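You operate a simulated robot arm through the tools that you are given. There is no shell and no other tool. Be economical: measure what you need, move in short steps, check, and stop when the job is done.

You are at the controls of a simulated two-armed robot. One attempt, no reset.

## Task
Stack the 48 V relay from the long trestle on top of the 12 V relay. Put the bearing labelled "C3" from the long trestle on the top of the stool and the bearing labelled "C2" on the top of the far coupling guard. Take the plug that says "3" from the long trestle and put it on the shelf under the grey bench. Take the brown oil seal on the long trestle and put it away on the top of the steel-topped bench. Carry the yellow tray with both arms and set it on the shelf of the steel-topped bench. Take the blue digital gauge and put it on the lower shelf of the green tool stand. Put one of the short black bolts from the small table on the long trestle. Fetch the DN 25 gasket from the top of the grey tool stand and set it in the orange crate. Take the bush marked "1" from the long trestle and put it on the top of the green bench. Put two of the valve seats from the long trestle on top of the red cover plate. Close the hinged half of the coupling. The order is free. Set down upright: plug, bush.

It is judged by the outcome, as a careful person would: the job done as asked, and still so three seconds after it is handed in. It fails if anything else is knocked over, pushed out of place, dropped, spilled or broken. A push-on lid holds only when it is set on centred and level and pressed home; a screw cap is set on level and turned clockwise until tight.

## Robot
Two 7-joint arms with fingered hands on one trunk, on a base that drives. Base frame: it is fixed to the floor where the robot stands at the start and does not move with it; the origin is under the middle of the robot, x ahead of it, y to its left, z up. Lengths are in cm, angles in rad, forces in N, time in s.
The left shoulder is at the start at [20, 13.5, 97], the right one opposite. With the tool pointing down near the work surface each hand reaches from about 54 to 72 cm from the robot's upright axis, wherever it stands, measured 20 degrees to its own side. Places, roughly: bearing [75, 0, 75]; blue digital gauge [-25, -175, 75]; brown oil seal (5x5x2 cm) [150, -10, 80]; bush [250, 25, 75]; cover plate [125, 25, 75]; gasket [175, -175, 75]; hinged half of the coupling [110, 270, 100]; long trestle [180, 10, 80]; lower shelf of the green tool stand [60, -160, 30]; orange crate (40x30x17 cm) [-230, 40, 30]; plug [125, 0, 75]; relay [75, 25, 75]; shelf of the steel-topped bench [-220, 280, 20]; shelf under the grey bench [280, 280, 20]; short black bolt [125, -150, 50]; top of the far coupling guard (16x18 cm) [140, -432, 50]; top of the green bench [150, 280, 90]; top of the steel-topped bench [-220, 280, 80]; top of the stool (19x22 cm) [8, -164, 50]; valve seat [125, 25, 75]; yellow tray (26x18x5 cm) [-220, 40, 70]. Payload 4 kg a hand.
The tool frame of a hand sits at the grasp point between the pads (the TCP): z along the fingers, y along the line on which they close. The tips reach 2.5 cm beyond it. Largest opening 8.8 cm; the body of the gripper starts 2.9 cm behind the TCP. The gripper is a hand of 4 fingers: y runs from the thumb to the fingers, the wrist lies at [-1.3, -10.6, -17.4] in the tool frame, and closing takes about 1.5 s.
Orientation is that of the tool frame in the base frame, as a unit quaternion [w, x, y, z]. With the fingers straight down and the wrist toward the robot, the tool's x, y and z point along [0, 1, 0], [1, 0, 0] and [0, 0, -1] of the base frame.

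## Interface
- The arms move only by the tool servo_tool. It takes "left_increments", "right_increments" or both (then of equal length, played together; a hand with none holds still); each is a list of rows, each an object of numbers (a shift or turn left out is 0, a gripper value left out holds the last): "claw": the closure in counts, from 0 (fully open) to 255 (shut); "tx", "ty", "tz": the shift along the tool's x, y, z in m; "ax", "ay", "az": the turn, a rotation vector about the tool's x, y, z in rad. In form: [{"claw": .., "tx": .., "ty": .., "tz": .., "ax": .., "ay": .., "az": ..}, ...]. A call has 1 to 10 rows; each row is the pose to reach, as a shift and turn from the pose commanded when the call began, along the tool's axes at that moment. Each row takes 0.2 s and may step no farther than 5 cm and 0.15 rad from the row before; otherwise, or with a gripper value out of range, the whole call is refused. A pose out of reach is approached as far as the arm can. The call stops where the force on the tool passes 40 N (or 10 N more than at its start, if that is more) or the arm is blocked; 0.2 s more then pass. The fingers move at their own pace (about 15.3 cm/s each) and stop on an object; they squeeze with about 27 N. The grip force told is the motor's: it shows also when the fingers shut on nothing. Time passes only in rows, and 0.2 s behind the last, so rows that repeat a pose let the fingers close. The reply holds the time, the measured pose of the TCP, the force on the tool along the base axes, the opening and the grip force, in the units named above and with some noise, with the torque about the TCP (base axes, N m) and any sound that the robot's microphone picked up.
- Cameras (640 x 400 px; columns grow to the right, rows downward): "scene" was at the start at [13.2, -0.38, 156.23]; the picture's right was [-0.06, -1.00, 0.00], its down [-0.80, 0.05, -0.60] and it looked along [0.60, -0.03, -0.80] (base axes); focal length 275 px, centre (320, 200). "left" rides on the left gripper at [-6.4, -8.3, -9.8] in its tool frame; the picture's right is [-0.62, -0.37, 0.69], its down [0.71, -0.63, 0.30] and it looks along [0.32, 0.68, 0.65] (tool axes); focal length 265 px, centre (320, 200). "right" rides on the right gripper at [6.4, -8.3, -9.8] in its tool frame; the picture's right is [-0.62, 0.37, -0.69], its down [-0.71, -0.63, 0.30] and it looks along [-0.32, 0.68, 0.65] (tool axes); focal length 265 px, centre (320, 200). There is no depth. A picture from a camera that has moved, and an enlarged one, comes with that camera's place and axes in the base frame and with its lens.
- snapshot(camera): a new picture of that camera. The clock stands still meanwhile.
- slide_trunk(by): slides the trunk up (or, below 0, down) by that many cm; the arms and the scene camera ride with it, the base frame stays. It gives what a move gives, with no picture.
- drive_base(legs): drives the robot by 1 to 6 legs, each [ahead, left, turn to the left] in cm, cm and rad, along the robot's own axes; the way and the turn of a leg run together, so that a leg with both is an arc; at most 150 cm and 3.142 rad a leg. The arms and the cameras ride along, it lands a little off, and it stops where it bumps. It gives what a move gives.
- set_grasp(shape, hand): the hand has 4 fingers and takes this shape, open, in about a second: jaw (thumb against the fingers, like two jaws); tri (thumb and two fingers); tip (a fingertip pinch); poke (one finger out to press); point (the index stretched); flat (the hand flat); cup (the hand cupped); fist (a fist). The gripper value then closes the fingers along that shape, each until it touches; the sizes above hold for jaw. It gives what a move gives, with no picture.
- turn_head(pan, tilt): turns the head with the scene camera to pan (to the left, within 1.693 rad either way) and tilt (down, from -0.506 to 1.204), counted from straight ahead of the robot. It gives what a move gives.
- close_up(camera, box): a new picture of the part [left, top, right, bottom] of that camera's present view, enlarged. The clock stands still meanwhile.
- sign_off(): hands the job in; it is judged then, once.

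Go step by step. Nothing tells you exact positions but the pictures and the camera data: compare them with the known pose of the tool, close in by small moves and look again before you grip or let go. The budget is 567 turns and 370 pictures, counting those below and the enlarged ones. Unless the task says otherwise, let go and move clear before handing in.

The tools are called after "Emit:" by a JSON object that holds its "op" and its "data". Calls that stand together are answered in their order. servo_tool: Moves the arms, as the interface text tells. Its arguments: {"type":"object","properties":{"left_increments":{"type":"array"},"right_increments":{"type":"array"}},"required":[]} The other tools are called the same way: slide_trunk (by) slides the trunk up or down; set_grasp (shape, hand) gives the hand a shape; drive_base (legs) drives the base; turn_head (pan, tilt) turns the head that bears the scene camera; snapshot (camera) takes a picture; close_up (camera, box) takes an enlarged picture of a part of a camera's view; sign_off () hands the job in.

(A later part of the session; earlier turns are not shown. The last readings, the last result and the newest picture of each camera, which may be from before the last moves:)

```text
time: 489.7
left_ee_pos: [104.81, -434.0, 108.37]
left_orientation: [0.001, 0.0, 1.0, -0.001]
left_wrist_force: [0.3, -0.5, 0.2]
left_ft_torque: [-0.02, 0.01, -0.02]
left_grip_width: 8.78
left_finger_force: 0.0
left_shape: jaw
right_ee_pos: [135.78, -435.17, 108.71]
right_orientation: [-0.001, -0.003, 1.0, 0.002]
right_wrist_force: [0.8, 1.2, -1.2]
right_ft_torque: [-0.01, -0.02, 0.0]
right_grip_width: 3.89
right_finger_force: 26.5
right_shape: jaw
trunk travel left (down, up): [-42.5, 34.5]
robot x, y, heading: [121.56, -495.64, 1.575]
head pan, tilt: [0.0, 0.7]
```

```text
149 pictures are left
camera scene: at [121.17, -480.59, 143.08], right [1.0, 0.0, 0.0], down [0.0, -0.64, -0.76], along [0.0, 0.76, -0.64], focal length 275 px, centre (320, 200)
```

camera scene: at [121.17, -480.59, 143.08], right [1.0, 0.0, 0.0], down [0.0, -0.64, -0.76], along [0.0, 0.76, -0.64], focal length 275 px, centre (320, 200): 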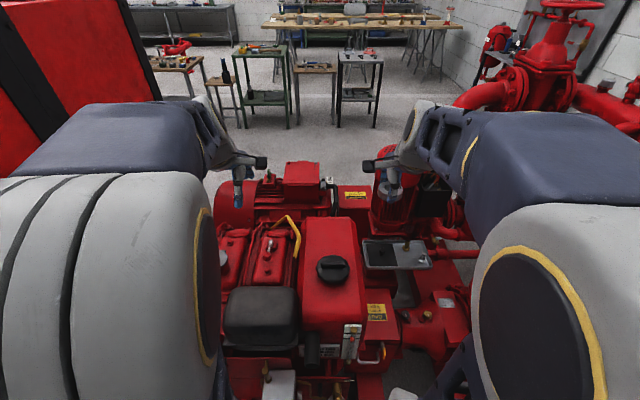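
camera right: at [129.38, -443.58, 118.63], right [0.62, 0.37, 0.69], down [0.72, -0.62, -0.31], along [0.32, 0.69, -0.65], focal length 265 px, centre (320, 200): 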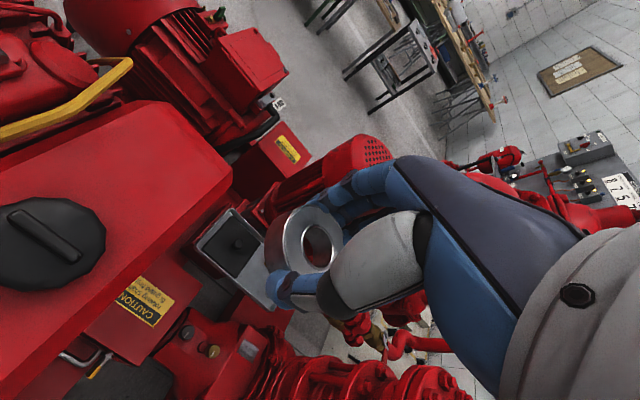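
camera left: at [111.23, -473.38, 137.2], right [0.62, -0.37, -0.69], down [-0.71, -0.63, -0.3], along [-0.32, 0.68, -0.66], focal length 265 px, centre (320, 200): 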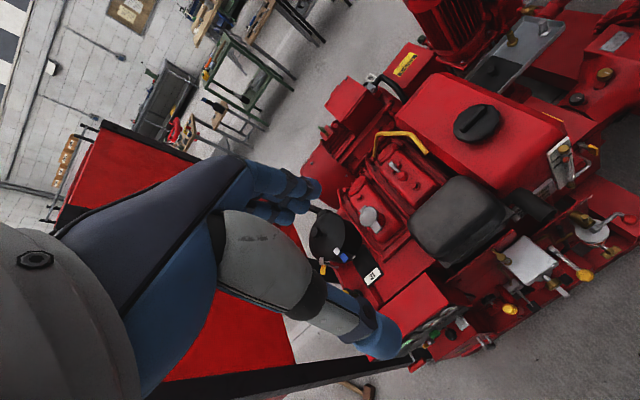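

Emit:
{"op": "servo_tool", "data": {"right_increments": [{"tx": -0.03, "ty": 0.02}, {"tx": -0.062, "ty": 0.042}, {"tx": -0.062, "ty": 0.042, "tz": 0.045}, {"tx": -0.062, "ty": 0.042, "tz": 0.09}, {"tx": -0.062, "ty": 0.042, "tz": 0.135}, {"tx": -0.062, "ty": 0.042, "tz": 0.18}, {"tx": -0.062, "ty": 0.042, "tz": 0.225}, {"tx": -0.062, "ty": 0.042, "tz": 0.27}]}}

Emit:
{"op": "snapshot", "data": {"camera": "right"}}

Emit:
{"op": "snapshot", "data": {"camera": "scene"}}

```text
time: 491.5
left_ee_pos: [104.91, -433.94, 108.43]
left_orientation: [0.0, 0.0, 1.0, -0.001]
left_wrist_force: [0.5, -0.2, 0.0]
left_ft_torque: [0.03, -0.03, 0.02]
left_grip_width: 8.76
left_finger_force: 0.0
left_shape: jaw
right_ee_pos: [141.57, -430.74, 81.66]
right_orientation: [0.0, -0.005, 1.0, 0.003]
right_wrist_force: [-0.1, -0.2, -1.4]
right_ft_torque: [0.0, 0.04, 0.0]
right_grip_width: 3.91
right_finger_force: 27.2
right_shape: jaw
trunk travel left (down, up): [-42.5, 34.5]
robot x, y, heading: [121.26, -495.17, 1.573]
head pan, tilt: [0.0, 0.7]
```

```text
148 pictures are left
camera right: at [135.25, -439.34, 91.66], right [0.62, 0.37, 0.69], down [0.72, -0.62, -0.31], along [0.32, 0.69, -0.65], focal length 265 px, centre (320, 200)
```

right: 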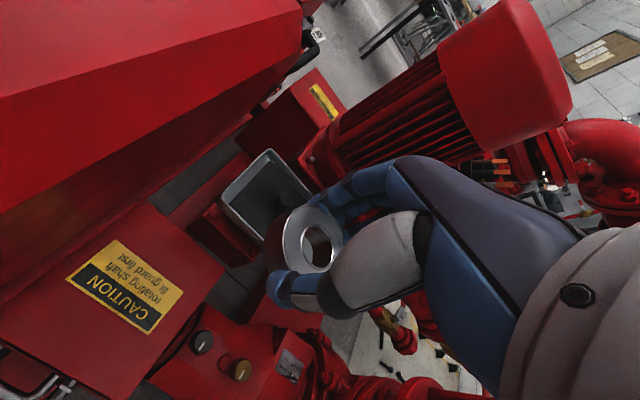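

```text
147 pictures are left
camera scene: at [121.16, -480.61, 143.09], right [1.0, 0.0, 0.0], down [0.0, -0.64, -0.76], along [0.0, 0.76, -0.64], focal length 275 px, centre (320, 200)
```

scene: 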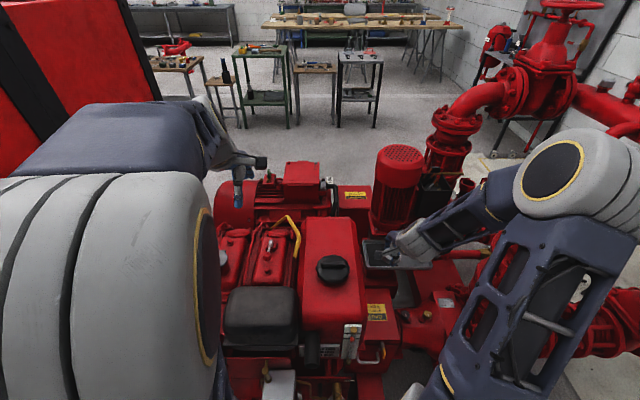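

Emit:
{"op": "servo_tool", "data": {"right_increments": [{"tz": 0.045}, {"tz": 0.09}, {"tz": 0.135}, {"tz": 0.18}, {"tz": 0.22}, {"tz": 0.245}]}}

Emit:
{"op": "snapshot", "data": {"camera": "right"}}

```text
time: 492.9
left_ee_pos: [104.86, -433.92, 108.42]
left_orientation: [0.002, 0.0, 1.0, -0.001]
left_wrist_force: [0.4, 0.0, 0.7]
left_ft_torque: [0.03, -0.02, 0.03]
left_grip_width: 8.79
left_finger_force: 0.1
left_shape: jaw
right_ee_pos: [141.68, -430.66, 57.2]
right_orientation: [0.0, -0.004, 1.0, 0.003]
right_wrist_force: [0.3, 0.2, -1.1]
right_ft_torque: [0.01, 0.0, -0.02]
right_grip_width: 3.89
right_finger_force: 26.7
right_shape: jaw
trunk travel left (down, up): [-42.5, 34.5]
robot x, y, heading: [121.48, -494.81, 1.577]
head pan, tilt: [0.0, 0.7]
```

```text
146 pictures are left
camera right: at [135.41, -439.21, 67.18], right [0.62, 0.37, 0.69], down [0.72, -0.62, -0.31], along [0.32, 0.69, -0.65], focal length 265 px, centre (320, 200)
```

right: 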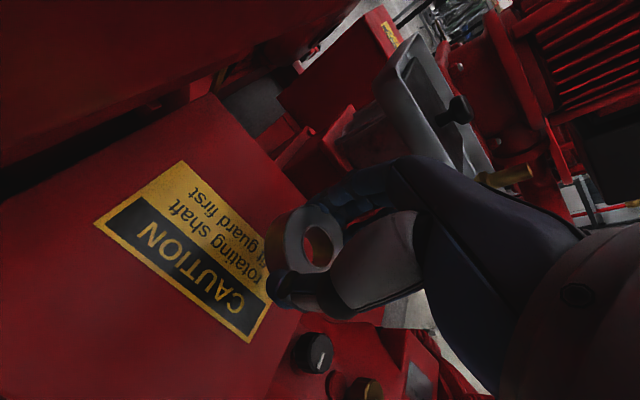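

Emit:
{"op": "servo_tool", "data": {"right_increments": [{"tx": 0.01, "tz": 0.015}, {"tx": 0.01, "tz": 0.028}, {"tx": 0.01, "tz": 0.036}, {"tx": 0.01, "tz": 0.04}, {"tx": 0.01, "tz": 0.044}, {"tx": 0.01, "tz": 0.048}, {"tx": 0.01, "tz": 0.052}, {"tx": 0.01, "tz": 0.056}]}}

Emit:
{"op": "snapshot", "data": {"camera": "right"}}

```text
time: 494.4
left_ee_pos: [104.83, -433.93, 108.46]
left_orientation: [0.001, 0.0, 1.0, 0.0]
left_wrist_force: [0.2, -0.5, 0.3]
left_ft_torque: [-0.02, -0.03, 0.01]
left_grip_width: 8.76
left_finger_force: 0.1
left_shape: jaw
right_ee_pos: [140.93, -430.49, 52.62]
right_orientation: [0.0, -0.004, 1.0, 0.005]
right_wrist_force: [1.0, -3.6, 12.4]
right_ft_torque: [0.01, 0.0, -0.01]
right_grip_width: 3.92
right_finger_force: 27.0
right_shape: jaw
trunk travel left (down, up): [-42.5, 34.5]
robot x, y, heading: [121.37, -494.7, 1.57]
head pan, tilt: [0.0, 0.7]
stopped in row 7 (right hand): the force on the tool passed its limit at 43 N (the readings are from after the stop); the commanded pose is now the measured one
```

```text
145 pictures are left
camera right: at [134.56, -439.05, 62.54], right [0.62, 0.37, 0.7], down [0.72, -0.62, -0.31], along [0.32, 0.69, -0.65], focal length 265 px, centre (320, 200)
```

right: 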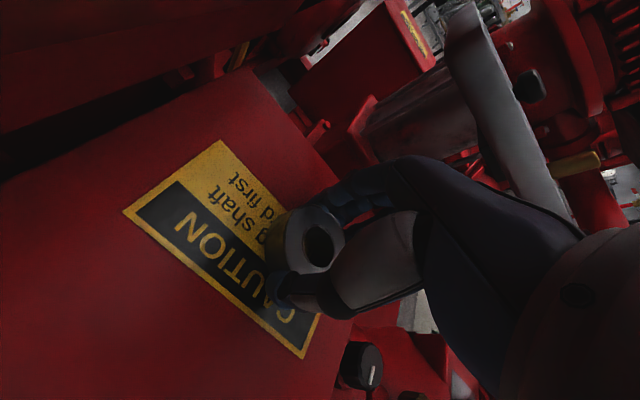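

Contact on the guard top. I release and lift straight up.

Emit:
{"op": "servo_tool", "data": {"right_increments": [{"tz": -0.001}, {"tz": -0.001, "claw": 180}, {"tz": -0.001, "claw": 120}, {"tz": -0.001, "claw": 60}, {"tz": -0.001, "claw": 0}, {"tz": -0.001, "claw": 0}, {"tz": -0.001, "claw": 0}, {"tz": -0.001, "claw": 0}]}}

Emit:
{"op": "servo_tool", "data": {"right_increments": [{"tz": -0.04}, {"tz": -0.08}, {"tz": -0.13}, {"tz": -0.18}, {"tz": -0.23}, {"tz": -0.28}, {"tz": -0.33}, {"tz": -0.38}, {"tz": -0.43}, {"tz": -0.48}]}}

Emit:
{"op": "snapshot", "data": {"camera": "right"}}

```text
time: 496.2
left_ee_pos: [104.96, -433.97, 108.48]
left_orientation: [0.0, 0.0, 1.0, 0.0]
left_wrist_force: [-0.4, -0.1, 0.3]
left_ft_torque: [0.0, -0.03, 0.02]
left_grip_width: 8.82
left_finger_force: 0.0
left_shape: jaw
right_ee_pos: [140.89, -430.58, 52.66]
right_orientation: [0.001, -0.004, 1.0, 0.003]
right_wrist_force: [0.8, -0.4, 0.8]
right_ft_torque: [-0.02, -0.02, -0.02]
right_grip_width: 8.81
right_finger_force: 0.1
right_shape: jaw
trunk travel left (down, up): [-42.5, 34.5]
robot x, y, heading: [121.55, -495.0, 1.573]
head pan, tilt: [0.0, 0.7]
```

```text
time: 498.4
left_ee_pos: [104.97, -433.86, 108.46]
left_orientation: [0.0, 0.0, 1.0, -0.001]
left_wrist_force: [-0.2, 0.5, -0.1]
left_ft_torque: [0.03, 0.01, -0.01]
left_grip_width: 8.79
left_finger_force: 0.1
left_shape: jaw
right_ee_pos: [140.9, -430.91, 100.77]
right_orientation: [0.001, -0.004, 1.0, 0.003]
right_wrist_force: [0.7, 0.0, 0.2]
right_ft_torque: [0.02, -0.01, 0.01]
right_grip_width: 8.79
right_finger_force: 0.1
right_shape: jaw
trunk travel left (down, up): [-42.5, 34.5]
robot x, y, heading: [121.22, -495.29, 1.575]
head pan, tilt: [0.0, 0.7]
```

```text
144 pictures are left
camera right: at [134.52, -439.42, 110.55], right [0.62, 0.37, 0.7], down [0.72, -0.62, -0.31], along [0.32, 0.69, -0.65], focal length 265 px, centre (320, 200)
```

right: 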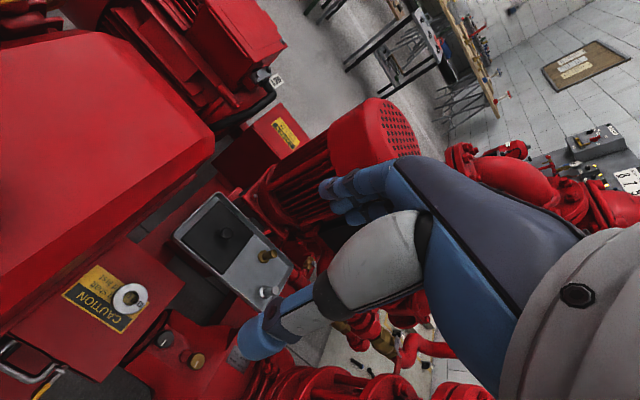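

C2 rests on the far guard. I retreat the same way and go on to the wooden table's back side for the blue gauge.

Emit:
{"op": "slide_trunk", "data": {"by": 30}}

Emit:
{"op": "drive_base", "data": {"legs": [[-31, 0, -0.003], [0, 150, 0], [0, 32, 0], [150, 0, 0], [125, 0, 0]]}}

Emit:
{"op": "drive_base", "data": {"legs": [[0, -22, 0]]}}

Emit:
{"op": "turn_head", "data": {"pan": -0.2, "tilt": 0.7}}

Emit:
{"op": "snapshot", "data": {"camera": "scene"}}

Emit:
{"op": "snapshot", "data": {"camera": "right"}}

```text
time: 501.4
left_ee_pos: [104.9, -434.03, 138.39]
left_orientation: [0.001, 0.0, 1.0, -0.001]
left_wrist_force: [0.0, 0.5, 1.4]
left_ft_torque: [-0.01, 0.01, 0.02]
left_grip_width: 8.79
left_finger_force: 0.0
left_shape: jaw
right_ee_pos: [140.85, -430.76, 130.61]
right_orientation: [-0.001, -0.003, 1.0, 0.003]
right_wrist_force: [-0.3, 0.1, 0.3]
right_ft_torque: [-0.02, -0.01, 0.03]
right_grip_width: 8.81
right_finger_force: 0.0
right_shape: jaw
trunk travel left (down, up): [-72.5, 4.5]
robot x, y, heading: [120.98, -495.31, 1.573]
head pan, tilt: [0.0, 0.7]
```

```text
time: 525.0
left_ee_pos: [-78.51, -190.32, 138.57]
left_orientation: [0.001, -0.007, 1.0, -0.001]
left_wrist_force: [-0.4, 0.1, -0.3]
left_ft_torque: [0.02, 0.01, -0.03]
left_grip_width: 8.79
left_finger_force: 0.0
left_shape: jaw
right_ee_pos: [-42.62, -186.88, 130.68]
right_orientation: [-0.001, -0.01, 1.0, 0.003]
right_wrist_force: [-0.1, -0.1, 0.5]
right_ft_torque: [0.0, -0.02, 0.04]
right_grip_width: 8.8
right_finger_force: 0.2
right_shape: jaw
trunk travel left (down, up): [-72.5, 4.5]
robot x, y, heading: [-61.29, -251.4, 1.59]
head pan, tilt: [0.0, 0.7]
```

```text
time: 526.7
left_ee_pos: [-56.35, -190.06, 138.43]
left_orientation: [0.001, -0.006, 1.0, 0.0]
left_wrist_force: [-0.6, 0.2, 1.2]
left_ft_torque: [-0.01, 0.02, 0.01]
left_grip_width: 8.76
left_finger_force: 0.0
left_shape: jaw
right_ee_pos: [-20.52, -186.71, 130.54]
right_orientation: [0.0, -0.009, 1.0, 0.003]
right_wrist_force: [-0.2, 0.3, 0.5]
right_ft_torque: [-0.01, -0.03, -0.01]
right_grip_width: 8.77
right_finger_force: 0.0
right_shape: jaw
trunk travel left (down, up): [-72.5, 4.5]
robot x, y, heading: [-39.27, -251.18, 1.59]
head pan, tilt: [0.0, 0.7]
```

```text
time: 527.4
left_ee_pos: [-56.53, -190.09, 138.38]
left_orientation: [0.001, -0.005, 1.0, -0.001]
left_wrist_force: [0.1, 0.0, -0.9]
left_ft_torque: [0.0, -0.02, 0.02]
left_grip_width: 8.8
left_finger_force: 0.1
left_shape: jaw
right_ee_pos: [-20.46, -186.58, 130.78]
right_orientation: [-0.001, -0.009, 1.0, 0.003]
right_wrist_force: [-0.4, 0.0, 0.3]
right_ft_torque: [-0.03, 0.02, 0.02]
right_grip_width: 8.79
right_finger_force: 0.1
right_shape: jaw
trunk travel left (down, up): [-72.5, 4.5]
robot x, y, heading: [-39.39, -251.17, 1.582]
head pan, tilt: [-0.201, 0.7]
```

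```text
143 pictures are left
camera scene: at [-37.92, -236.64, 173.08], right [0.98, -0.19, 0.0], down [-0.12, -0.63, -0.76], along [0.14, 0.75, -0.64], focal length 275 px, centre (320, 200)
```

scene: 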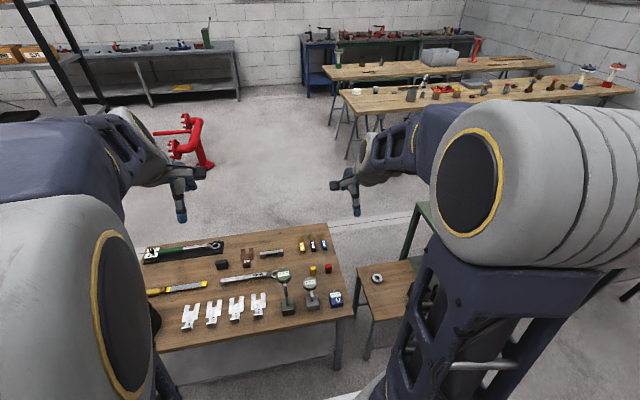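

```text
142 pictures are left
camera right: at [-26.72, -195.18, 140.52], right [0.61, 0.37, 0.7], down [0.73, -0.62, -0.31], along [0.31, 0.69, -0.65], focal length 265 px, centre (320, 200)
```

right: 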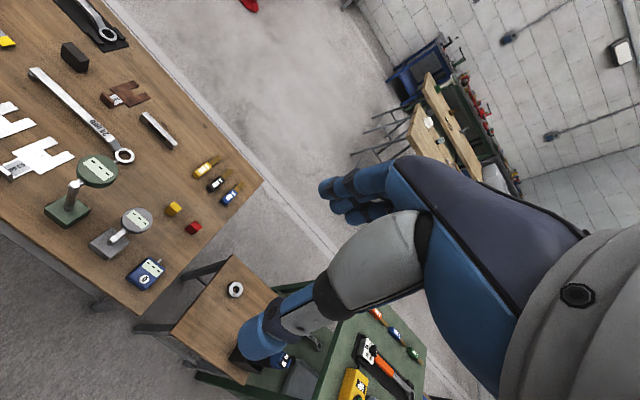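

Emit:
{"op": "close_up", "data": {"camera": "right", "box": [110, 240, 190, 300]}}

Emit:
{"op": "close_up", "data": {"camera": "scene", "box": [260, 260, 360, 330]}}

```text
6.67 times, centred on (150, 270) of right
camera zoom: at [-26.72, -195.18, 140.52], right [0.61, 0.37, 0.7], down [0.73, -0.62, -0.31], along [0.31, 0.69, -0.65], focal length 1769 px, centre (1453, -267)
```

zoom: 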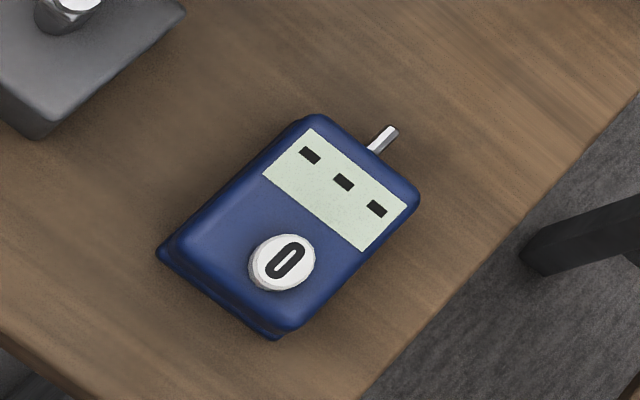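

```text
5.71 times, centred on (310, 295) of scene
camera zoom: at [-37.92, -236.64, 173.08], right [0.98, -0.19, 0.0], down [-0.12, -0.63, -0.76], along [0.14, 0.75, -0.64], focal length 1570 px, centre (377, -343)
```

zoom: 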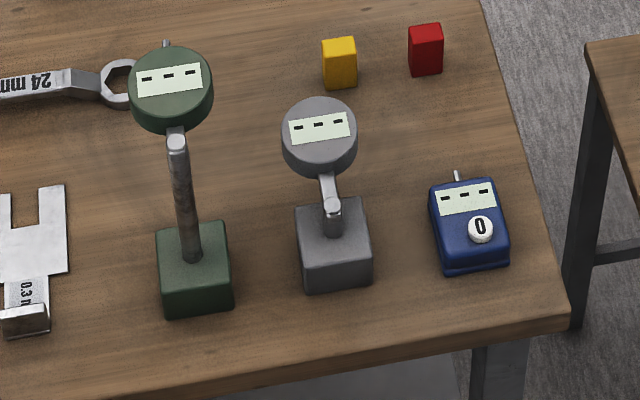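

The blue gauge's box is centred at (-20.2, -179.3), top z≈70.5. I rotate the right hand to grip along x, narrow the opening, and descend.

Emit:
{"op": "drive_base", "data": {"legs": [[7, 0, -0.012]]}}

Emit:
{"op": "slide_trunk", "data": {"by": -15}}

Emit:
{"op": "servo_tool", "data": {"right_increments": [{"az": -0.15, "claw": 70}, {"az": -0.3}, {"az": -0.45}, {"az": -0.6}, {"az": -0.75}, {"az": -0.9}, {"az": -1.05}, {"az": -1.2}, {"az": -1.35}, {"az": -1.5}]}}

Emit:
{"op": "servo_tool", "data": {"right_increments": [{"tz": 0.05, "az": -0.05}, {"tz": 0.1, "az": -0.05}, {"tz": 0.15, "az": -0.05}, {"tz": 0.2, "az": -0.05}, {"tz": 0.25, "az": -0.05}]}}

Emit:
{"op": "snapshot", "data": {"camera": "right"}}

```text
time: 528.4
left_ee_pos: [-55.87, -182.65, 138.46]
left_orientation: [0.001, 0.0, 1.0, -0.001]
left_wrist_force: [-0.4, 0.4, 0.5]
left_ft_torque: [0.03, 0.01, -0.05]
left_grip_width: 8.77
left_finger_force: 0.0
left_shape: jaw
right_ee_pos: [-19.73, -179.67, 130.61]
right_orientation: [-0.001, -0.003, 1.0, 0.004]
right_wrist_force: [0.8, -0.5, 0.1]
right_ft_torque: [0.01, -0.01, -0.01]
right_grip_width: 8.8
right_finger_force: 0.1
right_shape: jaw
trunk travel left (down, up): [-72.5, 4.5]
robot x, y, heading: [-39.31, -243.95, 1.574]
head pan, tilt: [-0.201, 0.7]
```

```text
time: 530.2
left_ee_pos: [-55.78, -182.76, 123.43]
left_orientation: [0.0, 0.001, 1.0, -0.002]
left_wrist_force: [-0.5, -0.1, 0.2]
left_ft_torque: [-0.04, -0.01, -0.02]
left_grip_width: 8.79
left_finger_force: 0.1
left_shape: jaw
right_ee_pos: [-19.75, -179.67, 115.62]
right_orientation: [-0.001, -0.004, 1.0, 0.004]
right_wrist_force: [-0.5, 0.4, -0.5]
right_ft_torque: [0.01, -0.01, -0.02]
right_grip_width: 8.81
right_finger_force: 0.1
right_shape: jaw
trunk travel left (down, up): [-57.5, 19.5]
robot x, y, heading: [-39.11, -244.09, 1.573]
head pan, tilt: [-0.201, 0.7]
```

```text
time: 532.4
left_ee_pos: [-55.7, -182.7, 123.52]
left_orientation: [0.0, 0.001, 1.0, 0.0]
left_wrist_force: [0.5, -0.7, -0.1]
left_ft_torque: [-0.02, 0.0, 0.01]
left_grip_width: 8.77
left_finger_force: 0.1
left_shape: jaw
right_ee_pos: [-19.8, -179.76, 115.55]
right_orientation: [0.001, -0.685, 0.728, 0.004]
right_wrist_force: [0.0, -0.5, 0.6]
right_ft_torque: [0.02, 0.01, 0.03]
right_grip_width: 6.42
right_finger_force: 0.0
right_shape: jaw
trunk travel left (down, up): [-57.5, 19.5]
robot x, y, heading: [-39.12, -244.43, 1.576]
head pan, tilt: [-0.201, 0.7]
```

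```text
time: 533.6
left_ee_pos: [-55.88, -182.81, 123.58]
left_orientation: [0.001, 0.001, 1.0, -0.001]
left_wrist_force: [-1.0, -0.2, 0.0]
left_ft_torque: [0.02, 0.02, -0.01]
left_grip_width: 8.79
left_finger_force: 0.1
left_shape: jaw
right_ee_pos: [-19.59, -179.57, 90.47]
right_orientation: [0.003, -0.702, 0.712, 0.004]
right_wrist_force: [-1.0, -0.3, 0.1]
right_ft_torque: [0.04, -0.03, 0.01]
right_grip_width: 6.41
right_finger_force: 0.1
right_shape: jaw
trunk travel left (down, up): [-57.5, 19.5]
robot x, y, heading: [-39.42, -243.96, 1.57]
head pan, tilt: [-0.201, 0.7]
```

```text
139 pictures are left
camera right: at [-11.37, -186.24, 100.34], right [-0.36, 0.62, 0.7], down [0.64, 0.71, -0.3], along [-0.68, 0.34, -0.65], focal length 265 px, centre (320, 200)
```

right: 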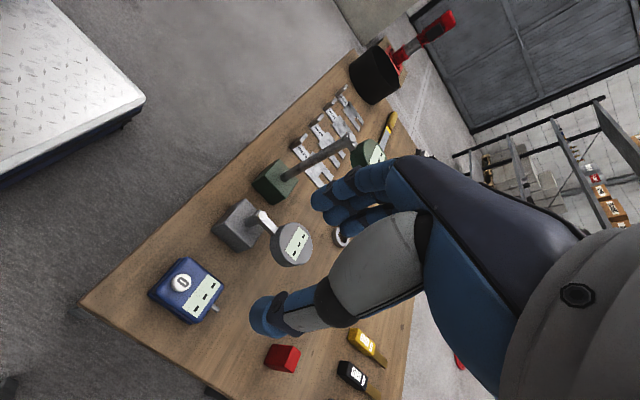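

Emit:
{"op": "servo_tool", "data": {"right_increments": [{"tz": 0.045}, {"tz": 0.09}, {"tz": 0.135}, {"tz": 0.155}]}}

Emit:
{"op": "snapshot", "data": {"camera": "right"}}

```text
time: 534.6
left_ee_pos: [-55.8, -182.81, 123.42]
left_orientation: [0.001, 0.0, 1.0, -0.001]
left_wrist_force: [0.7, 0.3, 0.2]
left_ft_torque: [-0.01, 0.02, 0.01]
left_grip_width: 8.76
left_finger_force: 0.0
left_shape: jaw
right_ee_pos: [-19.96, -179.59, 74.99]
right_orientation: [0.003, -0.702, 0.712, 0.002]
right_wrist_force: [0.1, 0.3, 0.1]
right_ft_torque: [0.0, 0.02, -0.02]
right_grip_width: 6.42
right_finger_force: 0.0
right_shape: jaw
trunk travel left (down, up): [-57.5, 19.5]
robot x, y, heading: [-39.45, -244.25, 1.572]
head pan, tilt: [-0.201, 0.7]
```

```text
138 pictures are left
camera right: at [-11.65, -186.29, 84.8], right [-0.36, 0.62, 0.7], down [0.64, 0.71, -0.3], along [-0.68, 0.34, -0.65], focal length 265 px, centre (320, 200)
```

right: 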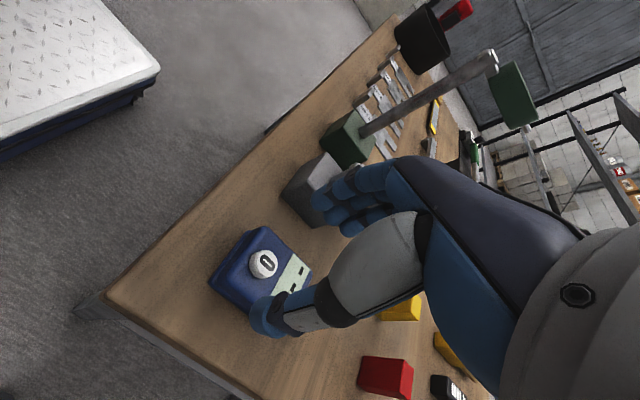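

Emit:
{"op": "servo_tool", "data": {"right_increments": [{"ty": -0.006, "tx": 0.003, "claw": 40}, {"ty": -0.012, "tx": 0.005}, {"ty": -0.012, "tx": 0.005}]}}

Emit:
{"op": "snapshot", "data": {"camera": "right"}}

```text
time: 535.4
left_ee_pos: [-55.82, -182.77, 123.37]
left_orientation: [0.0, 0.001, 1.0, -0.001]
left_wrist_force: [0.2, 0.9, 0.0]
left_ft_torque: [0.01, -0.02, -0.02]
left_grip_width: 8.77
left_finger_force: 0.1
left_shape: jaw
right_ee_pos: [-18.61, -180.04, 75.03]
right_orientation: [0.003, -0.702, 0.712, 0.003]
right_wrist_force: [-0.5, -0.6, -0.1]
right_ft_torque: [0.0, 0.01, -0.01]
right_grip_width: 7.39
right_finger_force: 0.0
right_shape: jaw
trunk travel left (down, up): [-57.5, 19.5]
robot x, y, heading: [-38.9, -244.11, 1.571]
head pan, tilt: [-0.201, 0.7]
```

```text
137 pictures are left
camera right: at [-10.39, -186.78, 84.93], right [-0.36, 0.62, 0.7], down [0.64, 0.71, -0.3], along [-0.68, 0.34, -0.65], focal length 265 px, centre (320, 200)
```

right: 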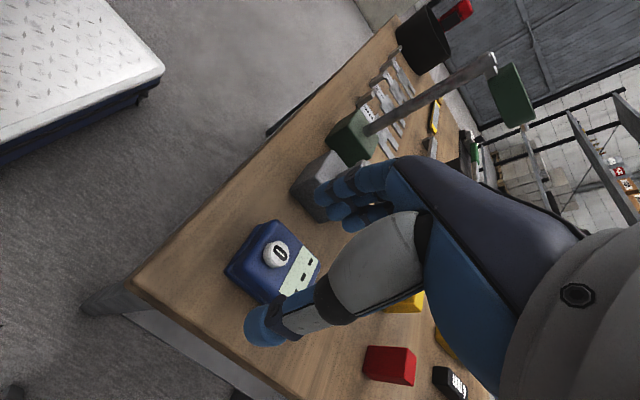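

Emit:
{"op": "servo_tool", "data": {"right_increments": [{"tz": 0.015}, {"tz": 0.03}, {"tz": 0.04}]}}

Emit:
{"op": "servo_tool", "data": {"right_increments": [{"claw": 255}, {"claw": 255}, {"claw": 255}, {"claw": 255}, {"claw": 255}, {"claw": 255}, {"claw": 255}, {"claw": 255}]}}

Emit:
{"op": "servo_tool", "data": {"right_increments": [{"tz": -0.03}, {"tz": -0.07}, {"tz": -0.12}, {"tz": -0.17}, {"tz": -0.22}]}}

Emit:
{"op": "snapshot", "data": {"camera": "right"}}

```text
time: 536.2
left_ee_pos: [-55.8, -182.73, 123.28]
left_orientation: [0.001, 0.001, 1.0, -0.001]
left_wrist_force: [-0.4, 1.0, -1.0]
left_ft_torque: [-0.01, 0.02, 0.01]
left_grip_width: 8.8
left_finger_force: 0.0
left_shape: jaw
right_ee_pos: [-18.63, -180.04, 71.15]
right_orientation: [0.003, -0.702, 0.712, 0.002]
right_wrist_force: [-0.5, 0.4, 0.1]
right_ft_torque: [-0.03, -0.02, 0.0]
right_grip_width: 7.38
right_finger_force: 0.0
right_shape: jaw
trunk travel left (down, up): [-57.5, 19.5]
robot x, y, heading: [-39.4, -244.2, 1.574]
head pan, tilt: [-0.201, 0.7]
```

```text
time: 538.0
left_ee_pos: [-55.81, -182.86, 123.53]
left_orientation: [0.001, 0.0, 1.0, -0.001]
left_wrist_force: [0.0, -1.6, -0.1]
left_ft_torque: [0.03, 0.01, 0.01]
left_grip_width: 8.78
left_finger_force: 0.0
left_shape: jaw
right_ee_pos: [-18.68, -179.94, 71.33]
right_orientation: [0.003, -0.702, 0.713, 0.002]
right_wrist_force: [6.8, 1.5, 40.3]
right_ft_torque: [0.05, 0.66, -0.09]
right_grip_width: 3.4
right_finger_force: 26.7
right_shape: jaw
trunk travel left (down, up): [-57.5, 19.5]
robot x, y, heading: [-39.09, -243.86, 1.57]
head pan, tilt: [-0.201, 0.7]
```

```text
time: 539.2
left_ee_pos: [-55.77, -182.81, 123.39]
left_orientation: [0.001, 0.0, 1.0, -0.001]
left_wrist_force: [0.3, -0.1, -0.4]
left_ft_torque: [0.01, 0.01, 0.0]
left_grip_width: 8.78
left_finger_force: 0.0
left_shape: jaw
right_ee_pos: [-18.73, -180.08, 93.12]
right_orientation: [0.002, -0.702, 0.712, 0.002]
right_wrist_force: [-0.5, -0.1, 0.7]
right_ft_torque: [0.04, 0.01, 0.01]
right_grip_width: 2.04
right_finger_force: 26.6
right_shape: jaw
trunk travel left (down, up): [-57.5, 19.5]
robot x, y, heading: [-38.9, -243.87, 1.573]
head pan, tilt: [-0.201, 0.7]
```

```text
136 pictures are left
camera right: at [-10.61, -186.73, 103.07], right [-0.36, 0.62, 0.7], down [0.64, 0.71, -0.3], along [-0.68, 0.34, -0.65], focal length 265 px, centre (320, 200)
```

right: 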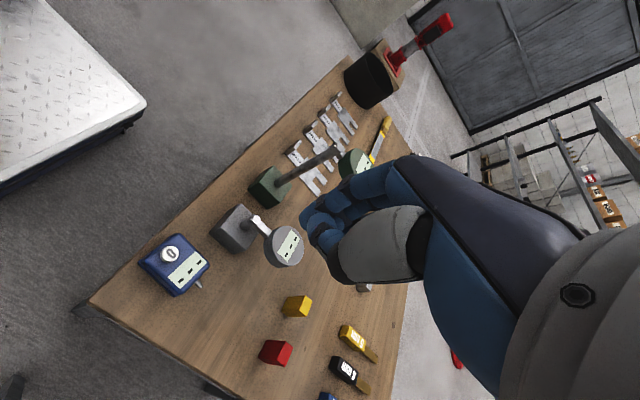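

The grip slipped off upward; the gauge stays on the table. I zoom to understand its shape.

Emit:
{"op": "close_up", "data": {"camera": "right", "box": [130, 220, 230, 300]}}

Emit:
{"op": "close_up", "data": {"camera": "scene", "box": [290, 270, 360, 320]}}

```text
5.00 times, centred on (180, 260) of right
camera zoom: at [-10.61, -186.73, 103.07], right [-0.36, 0.62, 0.7], down [0.64, 0.71, -0.3], along [-0.68, 0.34, -0.65], focal length 1327 px, centre (1020, -100)
```

zoom: 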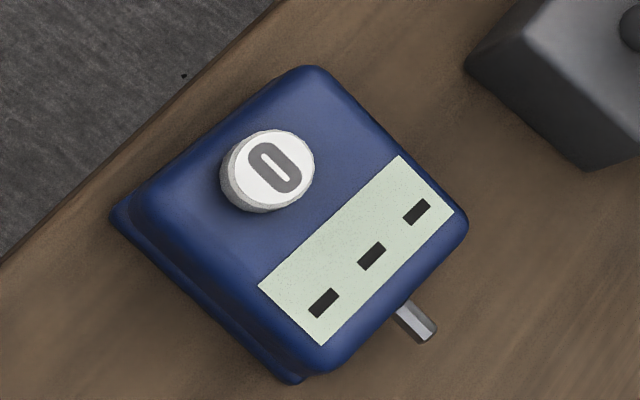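

```text
8.00 times, centred on (325, 295) of scene
camera zoom: at [-37.79, -229.59, 158.07], right [0.98, -0.2, 0.0], down [-0.13, -0.63, -0.76], along [0.15, 0.75, -0.64], focal length 2197 px, centre (280, -560)
```

zoom: 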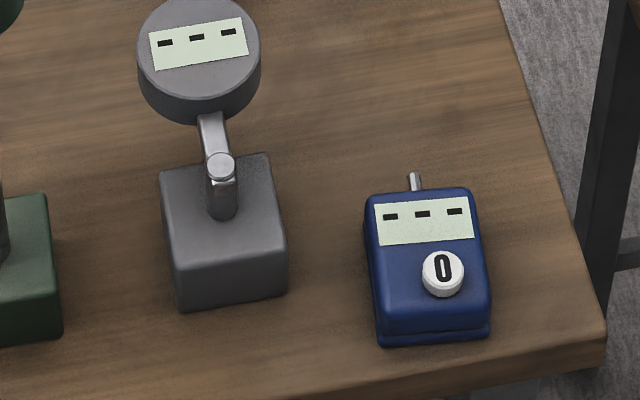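

I re-centre (gauge centre ≈ (-20.5, -181.6)) and try again a bit lower.

Emit:
{"op": "servo_tool", "data": {"right_increments": [{"claw": 30, "ty": 0.01, "tx": 0.008}, {"claw": 30, "ty": 0.018, "tx": 0.015}, {"claw": 30, "ty": 0.018, "tx": 0.015, "tz": 0.04}, {"claw": 30, "ty": 0.018, "tx": 0.015, "tz": 0.08}, {"claw": 30, "ty": 0.018, "tx": 0.015, "tz": 0.12}, {"claw": 30, "ty": 0.018, "tx": 0.015, "tz": 0.16}, {"claw": 30, "ty": 0.018, "tx": 0.015, "tz": 0.18}]}}

Emit:
{"op": "snapshot", "data": {"camera": "right"}}

Emit:
{"op": "close_up", "data": {"camera": "scene", "box": [290, 250, 370, 310]}}

```text
time: 540.8
left_ee_pos: [-55.81, -182.82, 123.35]
left_orientation: [0.001, 0.0, 1.0, -0.001]
left_wrist_force: [-1.1, -0.5, 0.3]
left_ft_torque: [0.03, 0.03, -0.03]
left_grip_width: 8.78
left_finger_force: 0.1
left_shape: jaw
right_ee_pos: [-20.45, -181.54, 75.04]
right_orientation: [0.003, -0.703, 0.712, 0.003]
right_wrist_force: [-0.3, 0.3, -0.5]
right_ft_torque: [0.01, -0.05, -0.01]
right_grip_width: 7.77
right_finger_force: 0.2
right_shape: jaw
trunk travel left (down, up): [-57.5, 19.5]
robot x, y, heading: [-38.83, -243.94, 1.569]
head pan, tilt: [-0.201, 0.7]
```

```text
133 pictures are left
camera right: at [-12.24, -188.27, 85.06], right [-0.36, 0.62, 0.7], down [0.64, 0.71, -0.3], along [-0.68, 0.34, -0.65], focal length 265 px, centre (320, 200)
```

right: 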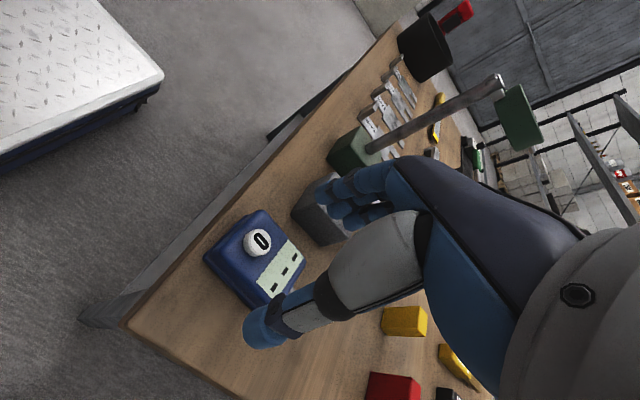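

```text
6.67 times, centred on (330, 280) of scene
camera zoom: at [-37.82, -229.63, 158.08], right [0.98, -0.2, 0.0], down [-0.13, -0.63, -0.76], along [0.15, 0.75, -0.64], focal length 1831 px, centre (253, -333)
```

zoom: 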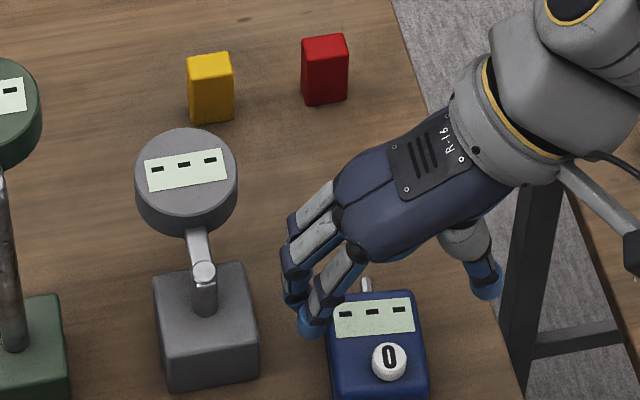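

Emit:
{"op": "servo_tool", "data": {"right_increments": [{"ty": 0.005, "tx": 0.006}, {"ty": 0.006, "tx": 0.012}, {"ty": 0.006, "tx": 0.012, "tz": 0.02}, {"ty": 0.006, "tx": 0.012, "tz": 0.035}]}}

Emit:
{"op": "close_up", "data": {"camera": "scene", "box": [290, 250, 370, 310]}}

Emit:
{"op": "snapshot", "data": {"camera": "right"}}

```text
time: 541.8
left_ee_pos: [-55.82, -182.81, 123.43]
left_orientation: [0.002, 0.0, 1.0, -0.001]
left_wrist_force: [0.1, -0.4, 0.1]
left_ft_torque: [-0.01, -0.02, 0.02]
left_grip_width: 8.78
left_finger_force: 0.0
left_shape: jaw
right_ee_pos: [-20.92, -182.58, 71.49]
right_orientation: [0.003, -0.702, 0.712, 0.003]
right_wrist_force: [0.0, 1.6, -0.4]
right_ft_torque: [-0.01, 0.02, -0.02]
right_grip_width: 7.74
right_finger_force: 0.1
right_shape: jaw
trunk travel left (down, up): [-57.5, 19.5]
robot x, y, heading: [-39.02, -244.01, 1.57]
head pan, tilt: [-0.201, 0.7]
```

```text
6.67 times, centred on (330, 280) of scene
camera zoom: at [-37.81, -229.63, 158.08], right [0.98, -0.2, 0.0], down [-0.13, -0.63, -0.76], along [0.15, 0.75, -0.64], focal length 1831 px, centre (253, -333)
```

zoom: 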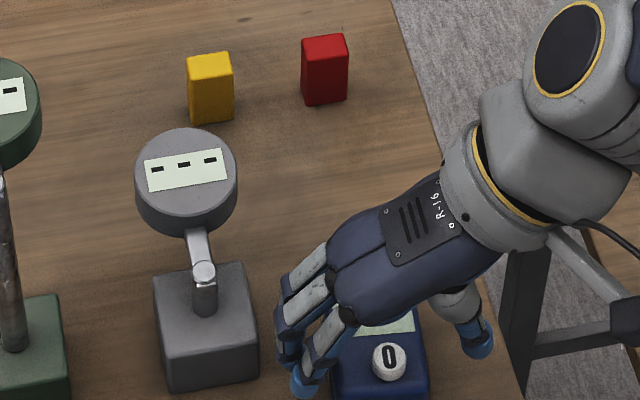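

```text
130 pictures are left
camera right: at [-12.76, -189.37, 81.41], right [-0.36, 0.62, 0.7], down [0.64, 0.71, -0.3], along [-0.68, 0.34, -0.65], focal length 265 px, centre (320, 200)
```

right: 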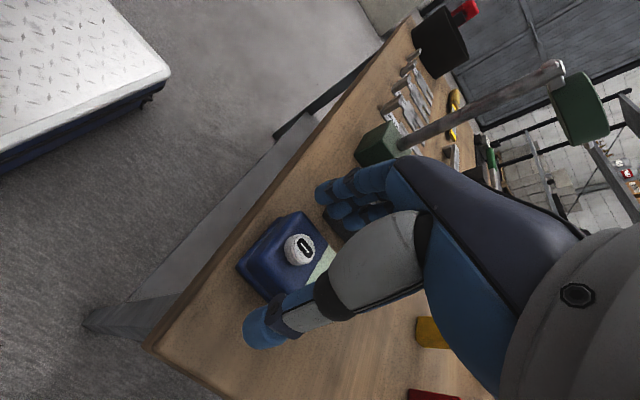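

Emit:
{"op": "servo_tool", "data": {"right_increments": [{"ty": 0.004, "tz": 0.004}, {"ty": 0.004, "tz": 0.007}, {"ty": 0.004, "tz": 0.007, "claw": 100}, {"ty": 0.004, "tz": 0.005, "claw": 130}, {"ty": 0.004, "tz": 0.003, "claw": 160}, {"ty": 0.004, "tz": 0.003, "claw": 255}, {"ty": 0.004, "tz": 0.003, "claw": 255}, {"ty": 0.004, "tz": 0.003, "claw": 255}, {"ty": 0.004, "tz": 0.003, "claw": 255}]}}

Emit:
{"op": "close_up", "data": {"camera": "scene", "box": [290, 260, 370, 320]}}

```text
time: 543.8
left_ee_pos: [-55.78, -182.81, 123.43]
left_orientation: [0.0, 0.001, 1.0, 0.0]
left_wrist_force: [-1.2, 0.2, -1.6]
left_ft_torque: [0.02, 0.03, -0.05]
left_grip_width: 8.8
left_finger_force: 0.0
left_shape: jaw
right_ee_pos: [-21.39, -182.62, 71.26]
right_orientation: [0.003, -0.702, 0.713, 0.003]
right_wrist_force: [-2.8, 1.4, 16.9]
right_ft_torque: [0.07, 0.62, -0.03]
right_grip_width: 3.38
right_finger_force: 27.1
right_shape: jaw
trunk travel left (down, up): [-57.5, 19.5]
robot x, y, heading: [-39.38, -243.74, 1.569]
head pan, tilt: [-0.201, 0.7]
```

```text
6.67 times, centred on (330, 290) of scene
camera zoom: at [-37.83, -229.65, 158.09], right [0.98, -0.2, 0.0], down [-0.13, -0.63, -0.77], along [0.15, 0.75, -0.64], focal length 1831 px, centre (253, -400)
```

zoom: 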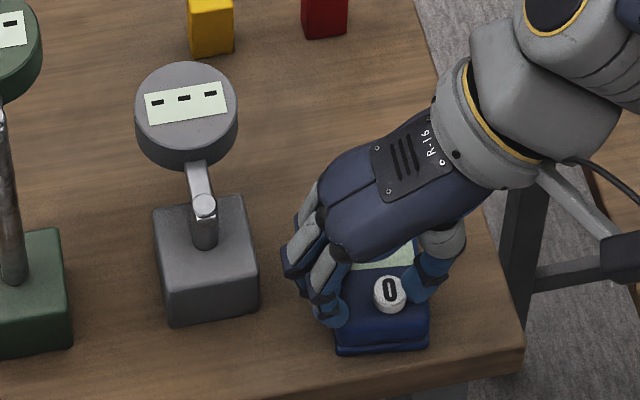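

Emit:
{"op": "servo_tool", "data": {"right_increments": [{"tz": -0.003}, {"tz": -0.006}, {"tz": -0.01}, {"tz": -0.015}, {"tz": -0.02}, {"tz": -0.025}]}}

Emit:
{"op": "close_up", "data": {"camera": "scene", "box": [290, 260, 370, 320]}}

```text
time: 545.2
left_ee_pos: [-55.74, -182.76, 123.4]
left_orientation: [0.001, 0.0, 1.0, 0.0]
left_wrist_force: [-0.5, 1.0, 0.2]
left_ft_torque: [-0.01, 0.02, -0.01]
left_grip_width: 8.78
left_finger_force: 0.0
left_shape: jaw
right_ee_pos: [-21.46, -182.61, 73.9]
right_orientation: [0.002, -0.703, 0.712, 0.003]
right_wrist_force: [0.0, -0.2, 0.3]
right_ft_torque: [-0.01, -0.02, -0.04]
right_grip_width: 2.17
right_finger_force: 27.4
right_shape: jaw
trunk travel left (down, up): [-57.5, 19.5]
robot x, y, heading: [-39.62, -244.29, 1.571]
head pan, tilt: [-0.201, 0.7]
```

```text
6.67 times, centred on (330, 290) of scene
camera zoom: at [-37.81, -229.62, 158.08], right [0.98, -0.2, 0.0], down [-0.13, -0.63, -0.76], along [0.15, 0.75, -0.64], focal length 1831 px, centre (253, -400)
```

zoom: 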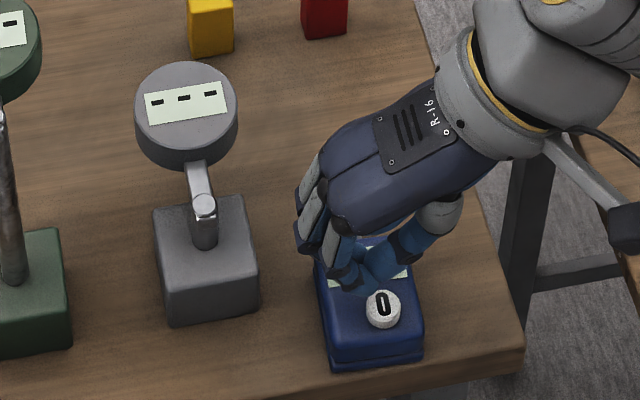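

The table top is actually at z≈65, so I gripped too high. I open, raise a little and look again.

Emit:
{"op": "servo_tool", "data": {"right_increments": [{"claw": 0, "tz": -0.01}, {"claw": 0, "tz": -0.03}, {"claw": 0, "tz": -0.04}, {"claw": 0, "tz": -0.04}, {"claw": 0, "tz": -0.04}]}}

Emit:
{"op": "snapshot", "data": {"camera": "right"}}

Emit:
{"op": "close_up", "data": {"camera": "scene", "box": [290, 260, 370, 320]}}

```text
time: 546.4
left_ee_pos: [-55.85, -182.74, 123.29]
left_orientation: [0.001, 0.0, 1.0, -0.002]
left_wrist_force: [0.1, -1.6, 0.4]
left_ft_torque: [0.01, -0.03, -0.01]
left_grip_width: 8.77
left_finger_force: 0.1
left_shape: jaw
right_ee_pos: [-21.42, -182.66, 77.83]
right_orientation: [0.002, -0.702, 0.712, 0.002]
right_wrist_force: [-0.2, 0.0, 0.5]
right_ft_torque: [0.04, 0.02, -0.02]
right_grip_width: 8.75
right_finger_force: 0.1
right_shape: jaw
trunk travel left (down, up): [-57.5, 19.5]
robot x, y, heading: [-38.99, -243.71, 1.571]
head pan, tilt: [-0.201, 0.7]
```

```text
127 pictures are left
camera right: at [-13.18, -189.35, 87.8], right [-0.36, 0.62, 0.7], down [0.64, 0.71, -0.3], along [-0.68, 0.34, -0.65], focal length 265 px, centre (320, 200)
```

right: 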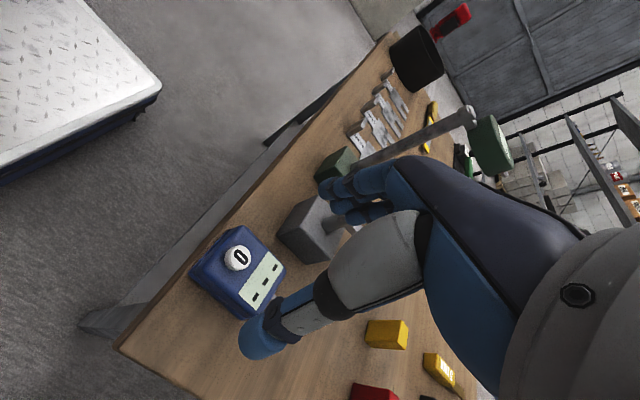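

```text
6.67 times, centred on (330, 290) of scene
camera zoom: at [-37.81, -229.62, 158.08], right [0.98, -0.2, 0.0], down [-0.13, -0.63, -0.76], along [0.15, 0.75, -0.64], focal length 1831 px, centre (253, -400)
```

zoom: 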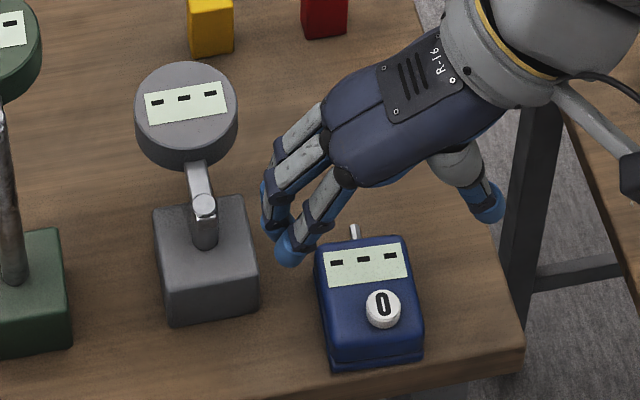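

Emit:
{"op": "servo_tool", "data": {"right_increments": [{"claw": 55, "ty": 0.004, "tx": -0.003}, {"claw": 55, "ty": 0.008, "tx": -0.006}, {"claw": 55, "ty": 0.008, "tx": -0.006, "tz": 0.03}, {"claw": 55, "ty": 0.008, "tx": -0.006, "tz": 0.06}, {"claw": 55, "ty": 0.008, "tx": -0.006, "tz": 0.08}]}}

Emit:
{"op": "close_up", "data": {"camera": "scene", "box": [290, 260, 370, 320]}}

Emit:
{"op": "snapshot", "data": {"camera": "right"}}

```text
time: 547.6
left_ee_pos: [-55.69, -182.81, 123.46]
left_orientation: [0.001, 0.001, 1.0, 0.0]
left_wrist_force: [-0.3, -0.2, -0.2]
left_ft_torque: [0.0, 0.02, -0.03]
left_grip_width: 8.79
left_finger_force: 0.1
left_shape: jaw
right_ee_pos: [-22.13, -182.03, 69.84]
right_orientation: [0.003, -0.702, 0.712, 0.003]
right_wrist_force: [1.8, -3.3, 0.8]
right_ft_torque: [0.02, 0.02, 0.07]
right_grip_width: 6.84
right_finger_force: 0.1
right_shape: jaw
trunk travel left (down, up): [-57.5, 19.5]
robot x, y, heading: [-39.07, -243.96, 1.567]
head pan, tilt: [-0.201, 0.7]
```

```text
6.67 times, centred on (330, 290) of scene
camera zoom: at [-37.81, -229.64, 158.08], right [0.98, -0.2, 0.0], down [-0.13, -0.63, -0.76], along [0.15, 0.75, -0.64], focal length 1831 px, centre (253, -400)
```

zoom: 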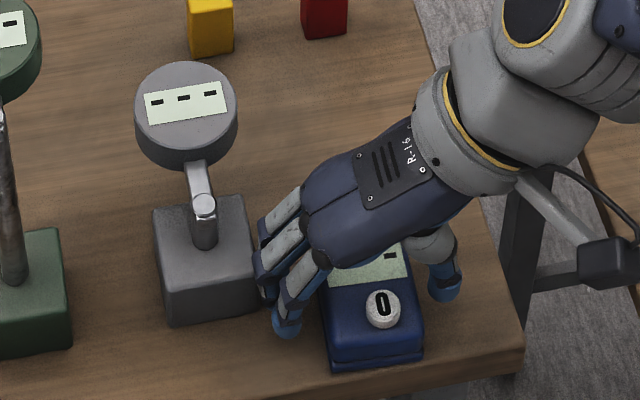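

```text
124 pictures are left
camera right: at [-13.89, -188.66, 79.76], right [-0.36, 0.62, 0.7], down [0.64, 0.71, -0.3], along [-0.68, 0.34, -0.65], focal length 265 px, centre (320, 200)
```

right: 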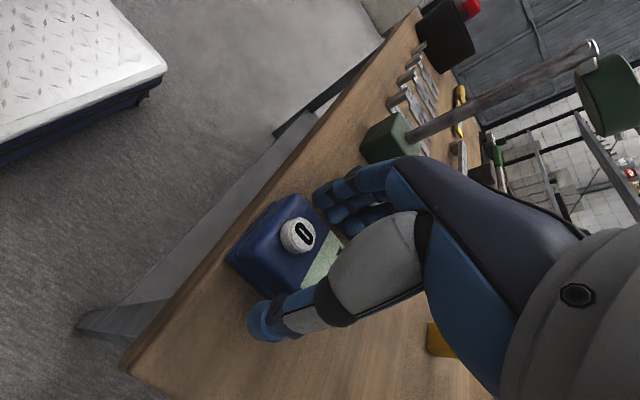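

Emit:
{"op": "servo_tool", "data": {"right_increments": [{"ty": -0.004}, {"ty": -0.004, "tz": 0.01}, {"ty": -0.004, "tz": 0.019}]}}

Emit:
{"op": "servo_tool", "data": {"right_increments": [{"claw": 100}, {"claw": 130}, {"claw": 180}, {"claw": 255}, {"claw": 255}, {"claw": 255}, {"claw": 255}, {"claw": 255}]}}

Emit:
{"op": "servo_tool", "data": {"right_increments": [{"tz": -0.005}, {"tz": -0.01}, {"tz": -0.02}, {"tz": -0.03}]}}

Emit:
{"op": "close_up", "data": {"camera": "scene", "box": [290, 260, 370, 320]}}

```text
time: 548.5
left_ee_pos: [-55.71, -182.83, 123.56]
left_orientation: [0.001, 0.002, 1.0, -0.001]
left_wrist_force: [-0.4, -0.9, 0.2]
left_ft_torque: [-0.04, 0.03, 0.0]
left_grip_width: 8.77
left_finger_force: 0.1
left_shape: jaw
right_ee_pos: [-21.86, -181.84, 68.43]
right_orientation: [0.001, -0.701, 0.713, 0.005]
right_wrist_force: [3.8, -5.9, 21.7]
right_ft_torque: [-0.06, 0.49, 0.21]
right_grip_width: 6.78
right_finger_force: 0.1
right_shape: jaw
trunk travel left (down, up): [-57.5, 19.5]
robot x, y, heading: [-39.26, -243.76, 1.576]
head pan, tilt: [-0.201, 0.7]
stopped in row 3 (right hand): the force on the tool passed its limit at 43 N (the readings are from after the stop); the commanded pose is now the measured one
```

```text
time: 549.1
left_ee_pos: [-55.67, -182.8, 123.39]
left_orientation: [0.001, -0.001, 1.0, 0.0]
left_wrist_force: [-1.1, -0.1, 0.5]
left_ft_torque: [0.0, -0.03, 0.01]
left_grip_width: 8.78
left_finger_force: 0.2
left_shape: jaw
right_ee_pos: [-21.78, -181.6, 68.6]
right_orientation: [0.004, -0.701, 0.713, 0.006]
right_wrist_force: [0.0, -0.5, 16.4]
right_ft_torque: [-0.09, -0.1, 0.05]
right_grip_width: 4.44
right_finger_force: 23.1
right_shape: jaw
trunk travel left (down, up): [-57.5, 19.5]
robot x, y, heading: [-39.39, -244.12, 1.576]
head pan, tilt: [-0.201, 0.7]
stopped in row 3 (right hand): the force on the tool passed its limit at 41 N (the readings are from after the stop); the commanded pose is now the measured one
```

```text
time: 550.1
left_ee_pos: [-55.81, -182.73, 123.42]
left_orientation: [0.001, 0.001, 1.0, -0.001]
left_wrist_force: [0.0, 0.2, -0.1]
left_ft_torque: [-0.03, 0.01, 0.02]
left_grip_width: 8.78
left_finger_force: 0.0
left_shape: jaw
right_ee_pos: [-21.8, -181.66, 71.33]
right_orientation: [0.003, -0.7, 0.714, 0.006]
right_wrist_force: [0.0, 0.8, -4.6]
right_ft_torque: [0.0, -0.01, 0.01]
right_grip_width: 4.46
right_finger_force: 27.0
right_shape: jaw
trunk travel left (down, up): [-57.5, 19.5]
robot x, y, heading: [-39.39, -244.14, 1.576]
head pan, tilt: [-0.201, 0.7]
```

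```text
6.67 times, centred on (330, 290) of scene
camera zoom: at [-37.8, -229.61, 158.07], right [0.98, -0.2, 0.0], down [-0.13, -0.63, -0.76], along [0.15, 0.75, -0.64], focal length 1831 px, centre (253, -400)
```

zoom: 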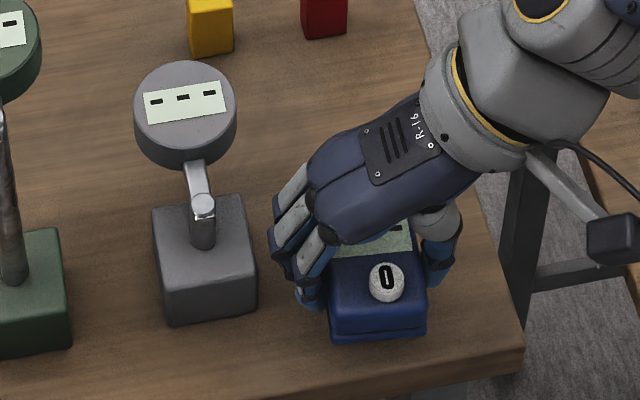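

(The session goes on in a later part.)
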